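You operate a simulated robot arm through the tools that you are given. There is no shell and no other tool. Be economical: measure what you need, move in short steps, check, and stop when the job is done.

The job below is to be done with a simulated robot arm. You get a single attempt, and the scene is never put back.

Task
Stand the red plug gauge beside the brake adjuster. It goes on the side that lies toward x +0.7, y -0.7 (a direction in the base frame), with about 3 cm between them.
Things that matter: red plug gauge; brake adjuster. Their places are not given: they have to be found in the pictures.

Only the result counts: the job must be done as asked and must still hold three seconds after the hand-in. Knocking over, shifting, dropping, spilling or breaking anything else fails it.

Robot
A 7-joint arm with a two-finger parallel gripper, fixed in place. Base frame: the origin is at the foot of the arm, x ahead of it, y to its left, z up; the work surface is at about z = 0. Readings come in mm, degrees, newtons and seconds.
With the tool pointing down near the work surface it reaches from about 240 to 620 mm from the base axis. Its first joint turns from -66.0 to 66.0 degrees. Payload 2.6 kg.
The tool frame sits at the grasp point between the pads (the TCP): z along the fingers, y along the line on which they close. The tips reach 30 mm beyond it. Largest opening 94 mm; finger width 28, thickness 10; the body of the gripper, 50 by 96 mm, starts 55 mm behind the TCP.
Orientation is told as [roll, pitch, yaw] about the base's x, y, z axes, in that order, counted from this pose: with the fingers straight down and closing along the base's y, the tool's x points along the base's -x, its y along +y and its z along -z.

Tools
- The arm moves only by the tool drive_tool. Its argument "series" is a list that holds one entry, the list of rows, each a list of 4 numbers: the shift along the tool's x, y, z in units of 25 mm (1.0 is 25 mm), then the turn about the tool's z in units of 6 degrees (1.0 is 6 degrees). In form: [[[x, y, z, twist], ...]]. A call has 1 to 10 rows; each row shifts and turns the commanded pose from where the row before left it, along the tool's axes as they then stand. "jaw" is the opening, from 0 (shut) to 1 (fully open), set as the call begins (left out, the last holds). A call with a number of a shift or a turn outside -1 to 1 is refused whole. A row lasts 0.2 s, in which the tool goes at most 50 mm and 8.6 degrees; a call with a longer step from one row to the next is refused whole, and so is a gripper value outside its range. Where a pose cannot be reached the arm comes as near as it can. A force on the tool above 40 N (or 10 N above the force at the start of the call, whichever is more), or a blocked arm, ends the call early, and 0.2 s more pass. Each finger travels about 72 mm/s and halts on what it meets, pressing with about 42 N; the grip force reading is that of the motor and also rises with nothing between the fingers. The clock runs only during rows and for 0.2 s after the last one: add rows that do not move to give the fingers time. The reply holds the time, the measured pose of the TCP, the force on the tool along the base axes, the opening and the grip force, in the units named above and with some noise.
- Cameras (640 x 400 px; columns grow to the right, rows downward): "scene" is fixed at [31.2, 420.3, 585.1]; the picture's right is [-0.82, -0.57, 0.00], its down [-0.25, 0.36, -0.90] and it looks along [0.52, -0.74, -0.44] (base axes); focal length 320 px, centre (320, 200). "wrist" rides on the gripper at [-37, 0, -58] in the tool frame; the picture's right is [0.00, -1.00, 0.00], its down [0.97, 0.00, -0.24] and it looks along [0.24, 0.00, 0.97] (tool axes); focal length 218 px, centre (320, 200).
- camera(camera): a new picture of that camera. It takes no simulated time.
- pixel_to_xyz(camera, pixels): for up to 12 pixels [column, row] of the newest picture of that camera ("zoom" is the newest enlarged one), the place [x, y, z] in the base frame of the surface seen there, good to about 2 mm, but the place of the scene camera against the robot may be out by one fixed shift of up to 12 mm in any direction. It takes no simulated time.
- zoom(camera, box): a new picture of the part [left, top, right, bottom] of that camera's present view, enlarged. It takes no simulated time.
- hand_in(): hands the job in; it is judged then, once.

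Keep the steps short. Do not move on a guess: measure, check each grasp and each placing, and mend mistakes. In all there are 60 turns and 20 pictures (those below and enlarged ones count). Leave the gripper open and the arm clear of the work at the hand-in unless told otherwise, and finish with a single line.

The tools are called as name(argument=value, ...) on one line, values as JSON. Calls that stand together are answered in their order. drive_tool: Moves the arm, as the interface text tells. Its arguments: {"type":"object","properties":{"series":{"type":"array"},"jaw":{"type":"number"}},"required":["series"]} The other tools are called the same way: camera (camera) takes a picture; pixel_to_xyz (camera, pixels) gives the place of the surface under pixels of a picture; zoom (camera, box) takes an enlarged picture of a part of a camera's view; hand_in () hands the job in.

At the start:

```text
clock: 0.0
tcp_pos: [340.5, -143.9, 232.9]
tcp_rot: [0.0, 0.0, 0.0]
wrist_force: [0.3, 0.3, 0.6]
grip_width: 94.1
grasp_force: 0.1
```

scene: 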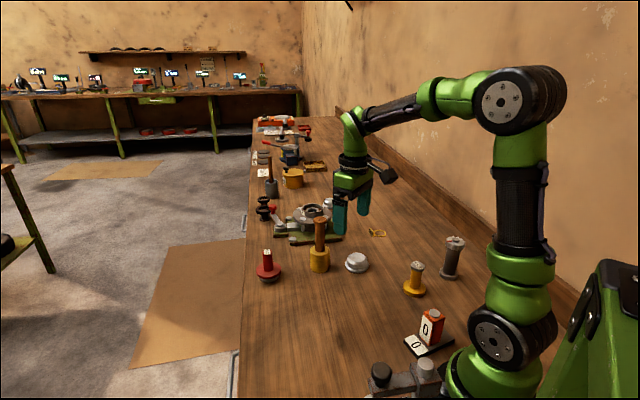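
wrist: 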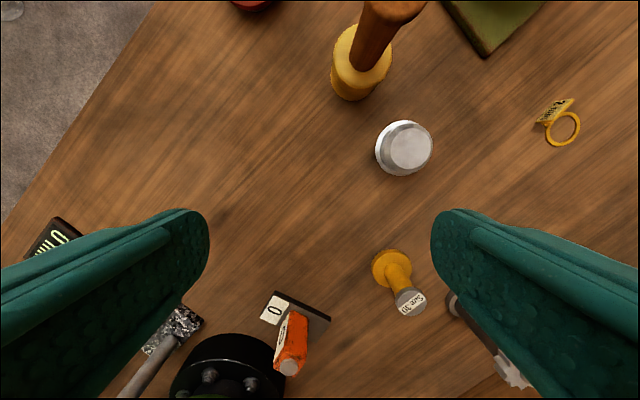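

I see a red flanged object near (267,266) in the scene picture, and several other parts. I'll enlarge to identify the plug gauge and the brake adjuster.

zoom(camera="scene", box=[235, 180, 395, 290])

zoom(camera="scene", box=[360, 220, 500, 360])

zoom(camera="scene", box=[235, 105, 345, 225])

```text
3.64 times, centred on (315, 235) of scene
```

zoom: 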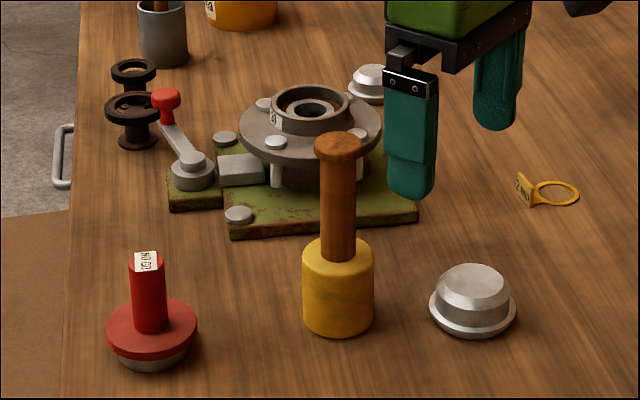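

```text
2.86 times, centred on (430, 290) of scene
```

zoom: 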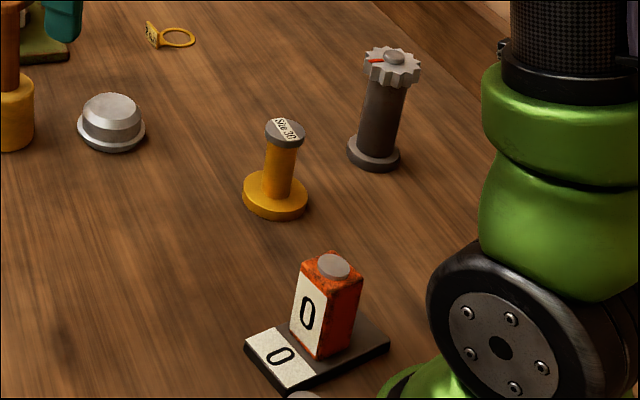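

```text
3.33 times, centred on (290, 165) of scene
```

zoom: 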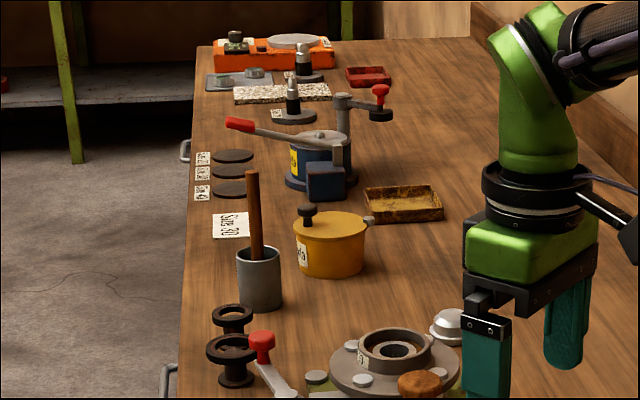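

The red plug gauge (NO GO label) stands near scene (268,265), and the adjuster with the star wheel near (451,257). Now I'll measure both, along with their neighbours.

pixel_to_xyz(camera="scene", pixels=[[267, 251], [268, 262], [258, 271], [279, 270], [269, 277], [268, 281], [455, 240], [451, 258], [446, 275], [356, 257], [415, 265], [415, 291]])

pixel_to_xyz(camera="wrist", pixels=[[404, 148], [385, 258], [408, 303], [255, 3], [360, 85], [470, 320], [515, 375], [290, 365], [320, 250]])

```text
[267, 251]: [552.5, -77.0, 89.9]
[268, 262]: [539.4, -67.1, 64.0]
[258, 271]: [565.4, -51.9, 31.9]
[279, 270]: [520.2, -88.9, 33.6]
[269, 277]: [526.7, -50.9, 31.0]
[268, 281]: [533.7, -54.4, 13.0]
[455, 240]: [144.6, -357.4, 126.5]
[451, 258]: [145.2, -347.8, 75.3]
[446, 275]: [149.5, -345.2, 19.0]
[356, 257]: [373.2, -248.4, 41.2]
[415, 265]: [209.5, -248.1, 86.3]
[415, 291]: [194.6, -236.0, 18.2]
```

```text
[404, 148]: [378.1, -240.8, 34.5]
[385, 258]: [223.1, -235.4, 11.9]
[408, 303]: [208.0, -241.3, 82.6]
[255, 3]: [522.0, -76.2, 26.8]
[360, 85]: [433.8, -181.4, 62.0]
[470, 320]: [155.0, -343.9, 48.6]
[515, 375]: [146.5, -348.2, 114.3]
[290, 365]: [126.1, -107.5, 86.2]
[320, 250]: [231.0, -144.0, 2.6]
```

Adjuster is around (143,-352), about 130 tall. The red gauge is around (543,-70), about 93 tall with its flange top at about 34. I'll move the tool above the gauge at the present height so the wrist camera can look at it, and also measure the bench's back edge near the target.

drive_tool(series=[[[-0.8, 0.35, 0, 0], [-0.8, 0.35, 0, 0], [-0.8, 0.35, 0, 0], [-0.8, 0.35, 0, 0], [-0.8, 0.35, 0, 0], [-0.8, 0.35, 0, 0], [-0.8, 0.35, 0, 0], [-0.8, 0.35, 0, 0], [0, 0, 0, 0]]], jaw=1)

pixel_to_xyz(camera="scene", pixels=[[470, 225], [478, 240], [486, 235], [430, 190], [445, 190], [430, 230], [465, 290], [453, 238], [446, 242], [465, 242]])

```text
clock: 2.0
tcp_pos: [500.6, -73.3, 234.1]
tcp_rot: [0.1, -0.1, 0.0]
wrist_force: [0.4, 0.5, -0.5]
grip_width: 93.9
grasp_force: 0.0
```

```text
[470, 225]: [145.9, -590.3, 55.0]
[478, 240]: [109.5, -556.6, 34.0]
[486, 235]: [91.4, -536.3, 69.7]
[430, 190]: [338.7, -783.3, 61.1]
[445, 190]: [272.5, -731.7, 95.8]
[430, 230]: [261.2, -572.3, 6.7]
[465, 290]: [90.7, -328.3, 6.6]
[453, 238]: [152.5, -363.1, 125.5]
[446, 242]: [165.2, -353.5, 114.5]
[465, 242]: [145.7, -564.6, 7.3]
```

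The back board lies well behind the target. Next is a wrist picture over the gauge.

camera(camera="wrist")

```text
14 pictures are left
```

wrist: 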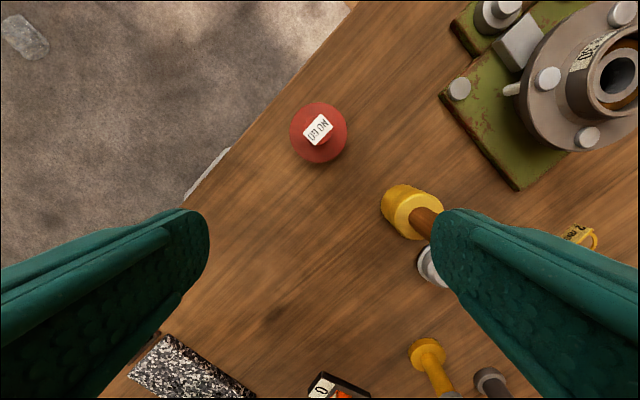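

pixel_to_xyz(camera="wrist", pixels=[[318, 130], [310, 118], [327, 142], [293, 132], [346, 132], [318, 106], [318, 161], [385, 205], [405, 195], [450, 85], [435, 225]])

```text
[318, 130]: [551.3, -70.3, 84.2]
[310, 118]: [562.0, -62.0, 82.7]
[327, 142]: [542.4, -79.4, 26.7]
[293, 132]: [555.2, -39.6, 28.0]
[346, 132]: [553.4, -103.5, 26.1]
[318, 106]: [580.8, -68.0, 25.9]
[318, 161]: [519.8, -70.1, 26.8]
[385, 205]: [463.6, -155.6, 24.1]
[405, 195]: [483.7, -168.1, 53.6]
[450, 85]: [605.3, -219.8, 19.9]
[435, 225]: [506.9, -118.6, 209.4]
```

The wrist view puts the gauge axis at (550.8,-70.5), with the handle top at z 84 and the flange top at 27 (radius 32). I'll move over it and go down to z≈124, with the tips still above the handle.

drive_tool(series=[[[-0.67, 0.04, 0, 0], [-0.67, 0.04, 0, 0], [-0.67, 0.03, 0, 0], [0, 0, 0.9, 0], [0, 0, 0.9, 0], [0, 0, 0.9, 0], [0, 0, 0.9, 0], [0, 0, 0.8, 0], [0, 0, 0, 0]]], jaw=1)

camera(camera="wrist")

```text
clock: 4.0
tcp_pos: [552.3, -68.5, 124.3]
tcp_rot: [0.0, 0.0, -0.1]
wrist_force: [-0.1, 0.3, 0.4]
grip_width: 94.0
grasp_force: 0.2
```

```text
13 pictures are left
```

wrist: 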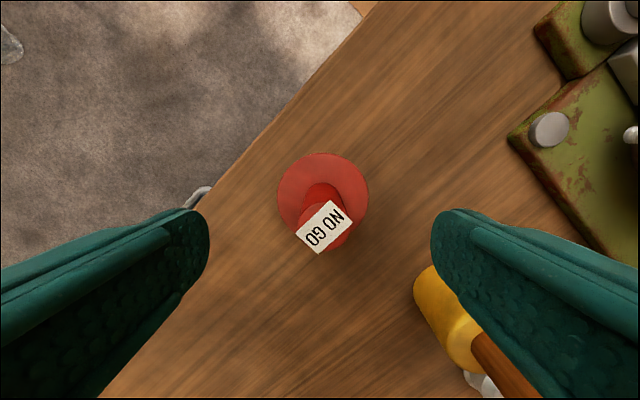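

The gauge lies between the fingers. I'll measure its handle, and the mallet near the right finger, before going down.

pixel_to_xyz(camera="wrist", pixels=[[324, 226], [304, 240], [345, 232], [280, 195], [368, 195], [322, 155], [420, 290], [450, 280], [490, 345], [510, 380], [530, 375]])

pixel_to_xyz(camera="scene", pixels=[[320, 218], [320, 222], [320, 240], [319, 262], [267, 251]])

```text
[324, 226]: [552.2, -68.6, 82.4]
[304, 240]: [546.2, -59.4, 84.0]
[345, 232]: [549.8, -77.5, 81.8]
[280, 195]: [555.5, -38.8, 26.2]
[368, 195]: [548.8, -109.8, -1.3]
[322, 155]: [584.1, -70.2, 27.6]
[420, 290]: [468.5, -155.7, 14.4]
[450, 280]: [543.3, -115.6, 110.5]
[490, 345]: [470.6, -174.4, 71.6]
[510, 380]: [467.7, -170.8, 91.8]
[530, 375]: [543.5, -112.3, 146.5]
```

```text
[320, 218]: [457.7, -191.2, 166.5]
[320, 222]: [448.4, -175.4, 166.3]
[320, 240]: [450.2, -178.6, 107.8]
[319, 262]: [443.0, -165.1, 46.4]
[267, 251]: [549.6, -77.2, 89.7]
```

Handle centre is about (551,-69) and the mallet is clear by 70 mm or more. I'll go down to z≈64 so the tips stay 7 mm above the flange.

drive_tool(series=[[[0, -0.04, 0.8, 0], [0, 0, 0.8, 0], [0, 0, 0.5, 0], [0, 0, 0.3, 0], [0, 0, 0, 0]]], jaw=1)

```text
clock: 5.2
tcp_pos: [551.3, -70.1, 62.4]
tcp_rot: [0.0, -0.1, -0.1]
wrist_force: [0.1, -0.7, -0.3]
grip_width: 94.2
grasp_force: 0.1
```

Height is 62.4 with no contact force. Closing now.

drive_tool(series=[[[0, 0, 0, 0], [0, 0, 0, 0], [0, 0, 0, 0], [0, 0, 0, 0], [0, 0, 0, 0]]], jaw=0)

```text
clock: 6.4
tcp_pos: [551.5, -71.5, 63.5]
tcp_rot: [0.1, 0.0, 0.0]
wrist_force: [0.9, -2.0, 0.4]
grip_width: 25.4
grasp_force: 42.4
```

The handle is held at 25.4 mm width and 42 N. I'll lift it straight up.

drive_tool(series=[[[0, 0, -0.3, 0], [0, 0, -0.8, 0], [0, 0, -1, 0], [0, 0, -1, 0], [0, 0, -1, 0], [0, 0, -1, 0], [0, 0, -1, 0], [0, 0, -1, 0], [0, 0, -0.9, 0], [0, 0, 0, 0]]])

camera(camera="wrist")

```text
clock: 8.6
tcp_pos: [554.2, -69.5, 263.5]
tcp_rot: [0.0, -0.1, 0.0]
wrist_force: [0.8, -0.1, -2.2]
grip_width: 25.3
grasp_force: 42.3
```

```text
12 pictures are left
```

wrist: 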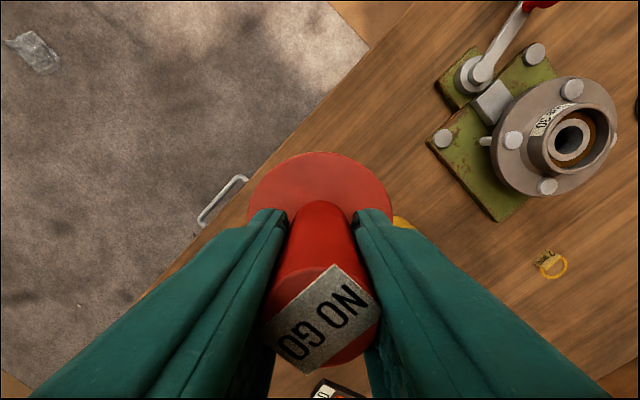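

The gauge is upright in the grip. I'll carry it at z≈263 toward a viewing spot near (249,-246), where the adjuster will show to the side of the fingers.

drive_tool(series=[[[0.5, -0.3, 0, 0], [0.9, -0.52, 0, 0], [0.9, -0.52, 0, 0], [0.9, -0.52, 0, 0], [0.9, -0.52, 0, 0], [0.9, -0.52, 0, 0], [0.9, -0.52, 0, 0], [0.9, -0.52, 0, 0], [0.9, -0.52, 0, 0], [0.5, -0.3, 0, 0]]])

drive_tool(series=[[[0.9, -0.52, 0, 0], [0.9, -0.52, 0, 0], [0.9, -0.52, 0, 0], [0.9, -0.52, 0, 0], [0.4, -0.2, 0, 0], [0, 0, 0, 0.9], [0, 0, 0, 0.9], [0, 0, 0, 0.9], [0, 0, 0, 0.8], [0, 0, 0, 0]]])

drive_tool(series=[[[0, 0, 0, 0.8], [0, 0, 0, 0.8], [0, 0, 0, 0.8], [0, 0, 0, 0.8], [0, 0, 0, 0.8], [0, 0, 0, 0]]])

camera(camera="wrist")

```text
clock: 10.8
tcp_pos: [346.6, -191.3, 263.0]
tcp_rot: [-0.1, 0.0, -0.1]
wrist_force: [0.0, -0.8, -1.8]
grip_width: 25.1
grasp_force: 42.1
```

```text
clock: 13.0
tcp_pos: [247.3, -246.8, 263.0]
tcp_rot: [0.0, 0.1, -21.0]
wrist_force: [0.9, 0.3, -2.6]
grip_width: 25.0
grasp_force: 42.3
```

```text
clock: 14.4
tcp_pos: [246.2, -246.9, 264.3]
tcp_rot: [0.0, 0.0, -45.1]
wrist_force: [0.0, 0.0, -1.8]
grip_width: 25.3
grasp_force: 42.6
```

```text
11 pictures are left
```

wrist: 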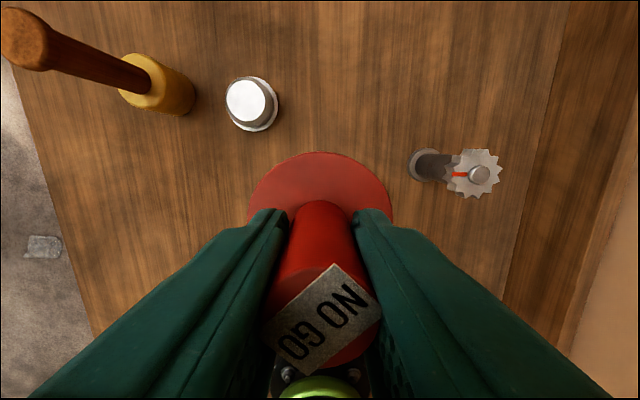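

The adjuster shows clearly: its base at (424,164) and its star wheel at (475,173). I'll measure it.

pixel_to_xyz(camera="wrist", pixels=[[410, 165], [423, 150], [423, 180], [416, 165], [432, 165], [449, 174], [500, 172], [474, 150], [474, 196], [479, 174], [500, 100], [530, 250]])

zoom(camera="wrist", box=[390, 120, 518, 200])

```text
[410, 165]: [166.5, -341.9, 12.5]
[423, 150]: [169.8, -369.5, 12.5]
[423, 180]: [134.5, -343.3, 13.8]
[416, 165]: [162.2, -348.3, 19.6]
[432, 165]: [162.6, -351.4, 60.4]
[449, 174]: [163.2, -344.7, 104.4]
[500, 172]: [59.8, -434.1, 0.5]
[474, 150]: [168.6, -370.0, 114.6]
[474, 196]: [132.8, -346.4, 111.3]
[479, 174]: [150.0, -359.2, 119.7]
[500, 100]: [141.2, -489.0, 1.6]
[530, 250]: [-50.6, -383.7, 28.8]
```

```text
5.00 times, centred on (454, 160) of wrist
```

zoom: 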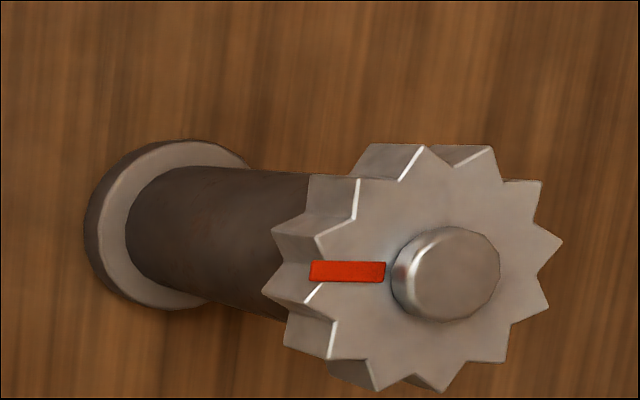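

Adjuster axis is at (151,-357.5), base radius about 22.5, height about 121. With flange radius 32 and a 30 mm gap, the centres must be about 84.5 mm apart, so the target is (211,-417). The spot looks empty. I'll carry the gauge above it at this height.

drive_tool(series=[[[-0.25, -0.4, 0, 0], [-0.51, -0.77, 0, 0], [-0.51, -0.77, 0, 0], [-0.51, -0.77, 0, 0], [-0.51, -0.77, 0, 0], [-0.51, -0.77, 0, 0], [-0.51, -0.77, 0, 0], [-0.5, -0.78, 0, 0], [0, 0, 0, 0], [0, 0, 0, 0]]])

camera(camera="scene")

```text
clock: 16.6
tcp_pos: [211.6, -417.5, 261.1]
tcp_rot: [0.0, -0.1, -45.0]
wrist_force: [0.6, 0.3, -2.1]
grip_width: 25.1
grasp_force: 42.3
```

```text
9 pictures are left
```

scene: 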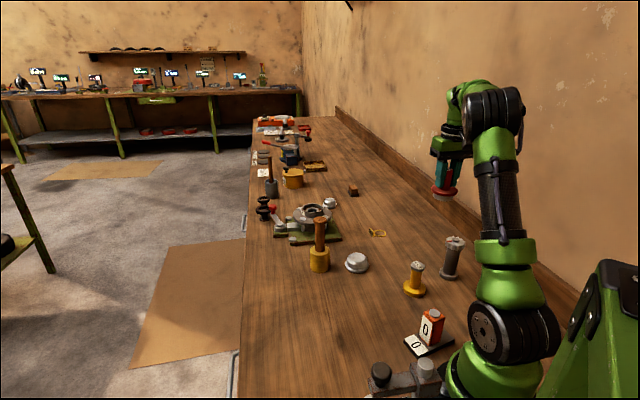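

The pose is exact at (211.6,-417.5). I'll go down in stages, first to z≈110 (gauge bottom about 47).

drive_tool(series=[[[0, 0, 0.5, 0], [0, 0, 0.8, 0], [0, 0, 0.8, 0], [0, 0, 0.8, 0], [0, 0, 0.8, 0], [0, 0, 0.8, 0], [0, 0, 0.8, 0], [0, 0, 0.7, 0], [0, 0, 0, 0]]])

camera(camera="scene")

```text
clock: 18.6
tcp_pos: [213.0, -417.8, 111.6]
tcp_rot: [0.0, 0.0, -45.1]
wrist_force: [0.2, 1.3, -1.4]
grip_width: 25.2
grasp_force: 42.0
```

```text
8 pictures are left
```

scene: 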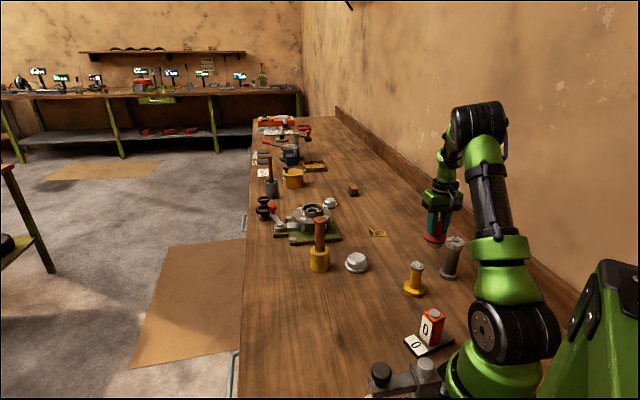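

Clear of the adjuster. Down to z≈67, just above the bench.

drive_tool(series=[[[0, 0, 0.6, 0], [0, 0, 0.6, 0], [0, 0, 0.4, 0], [0, 0, 0.15, 0], [0, 0, 0, 0]]])

```text
clock: 19.8
tcp_pos: [211.5, -417.9, 69.4]
tcp_rot: [0.0, 0.0, -45.1]
wrist_force: [0.0, 0.3, -2.4]
grip_width: 25.2
grasp_force: 41.7
```

Still free (force -2.4 N). I'll lower in 1–2 mm steps and watch the force.

drive_tool(series=[[[0, 0, 0.08, 0], [0, 0, 0.06, 0], [0, 0, 0.04, 0], [0, 0, 0, 0]]])

```text
clock: 20.8
tcp_pos: [210.5, -417.8, 64.4]
tcp_rot: [0.0, 0.1, -45.0]
wrist_force: [0.4, 0.2, -1.8]
grip_width: 25.1
grasp_force: 41.9
```

drive_tool(series=[[[0, 0, 0.04, 0], [0, 0, 0, 0]]])

```text
clock: 21.4
tcp_pos: [211.1, -417.1, 62.9]
tcp_rot: [0.0, -0.1, -45.0]
wrist_force: [-0.3, -0.1, -1.8]
grip_width: 25.2
grasp_force: 42.0
```

No contact yet. Another 1 mm.

drive_tool(series=[[[0, 0, 0.04, 0], [0, 0, 0, 0]]])

```text
clock: 22.0
tcp_pos: [211.6, -418.1, 62.8]
tcp_rot: [-0.1, -0.1, -44.9]
wrist_force: [-2.2, 2.8, 8.4]
grip_width: 25.3
grasp_force: 41.6
```

The bench now carries it (8.4 N upward). I'll open the jaw to 0.7 and wait.

drive_tool(series=[[[0, 0, 0, 0], [0, 0, 0, 0], [0, 0, 0, 0], [0, 0, 0, 0]]], jaw=0.7)

drive_tool(series=[[[0, 0, -0.3, 0], [0, 0, -0.7, 0], [0, 0, -1, 0], [0, 0, -1, 0], [0, 0, -1, 0], [0, 0, -1, 0], [0, 0, -1, 0], [0, 0, -1, 0], [0, 0, 0, 0]]])

camera(camera="wrist")

```text
clock: 23.0
tcp_pos: [210.4, -417.5, 62.6]
tcp_rot: [0.0, 0.0, -45.0]
wrist_force: [-0.2, -1.2, 0.2]
grip_width: 66.1
grasp_force: 0.0
```

```text
clock: 25.0
tcp_pos: [210.9, -416.3, 240.9]
tcp_rot: [-0.1, 0.0, -45.0]
wrist_force: [-0.6, -1.3, -0.2]
grip_width: 65.8
grasp_force: 0.1
```

```text
7 pictures are left
```

wrist: 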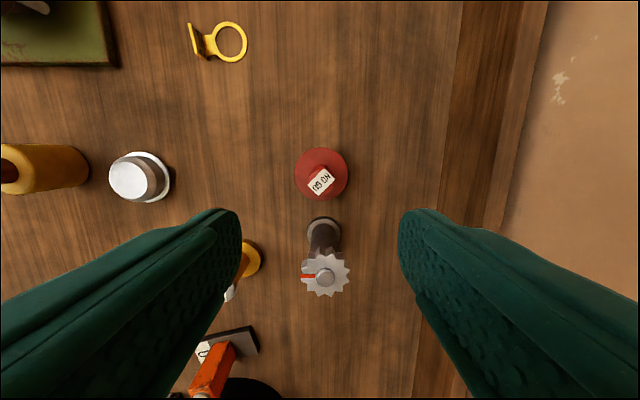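

The gauge stands beside the adjuster. I'll measure the gap.

pixel_to_xyz(camera="wrist", pixels=[[322, 150], [318, 196], [297, 174], [346, 174], [321, 182], [309, 226], [339, 226], [323, 219], [325, 278], [304, 275], [348, 275]])

zoom(camera="wrist", box=[270, 130, 382, 200])

```text
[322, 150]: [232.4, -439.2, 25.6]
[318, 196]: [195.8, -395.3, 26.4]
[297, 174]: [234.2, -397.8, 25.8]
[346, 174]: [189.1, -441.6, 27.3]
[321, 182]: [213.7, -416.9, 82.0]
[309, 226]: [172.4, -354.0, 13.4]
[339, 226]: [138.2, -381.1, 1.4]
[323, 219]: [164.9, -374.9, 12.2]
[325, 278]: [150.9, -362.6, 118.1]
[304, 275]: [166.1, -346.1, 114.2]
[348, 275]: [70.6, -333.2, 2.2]
```

```text
5.71 times, centred on (326, 165) of wrist
```

zoom: 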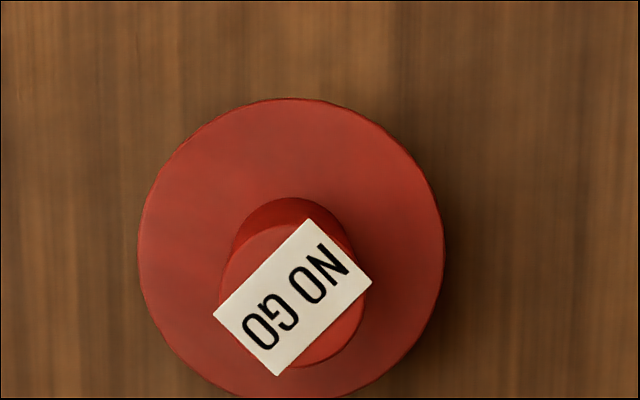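

The near edges (190,-396) and (166,-374) are about 31 mm apart, the direction is right, and the gauge is upright. I'll raise the arm a little further with the jaw fully open, then hand in.

drive_tool(series=[[[0, 0, -0.6, 0], [0, 0, -0.6, 0], [0, 0, 0, 0], [0, 0, 0, 0]]], jaw=1)

camera(camera="scene")

```text
clock: 26.0
tcp_pos: [211.5, -416.9, 268.3]
tcp_rot: [-0.1, 0.0, -45.0]
wrist_force: [0.2, 0.3, -0.7]
grip_width: 94.0
grasp_force: 0.1
```

```text
5 pictures are left
```

scene: 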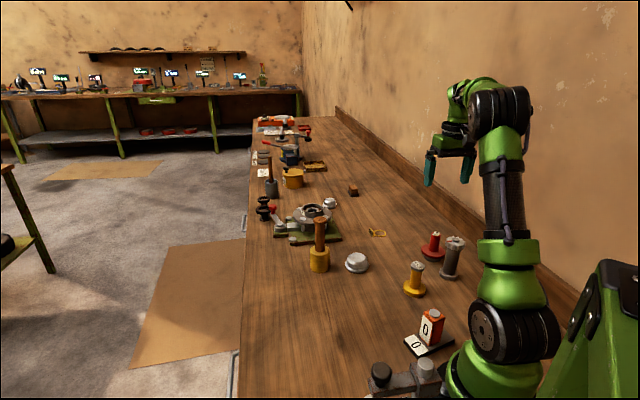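

All objects are in place, the gauge stands at (432,247), and the arm is clear with the gripper open. Handing in.

hand_in()

```text
The job is handed in.
```

The red plug gauge stands upright beside the brake adjuster on the x +0.7, y -0.7 side, with a measured gap of about 31 mm; nothing else was moved, and the job is handed in.
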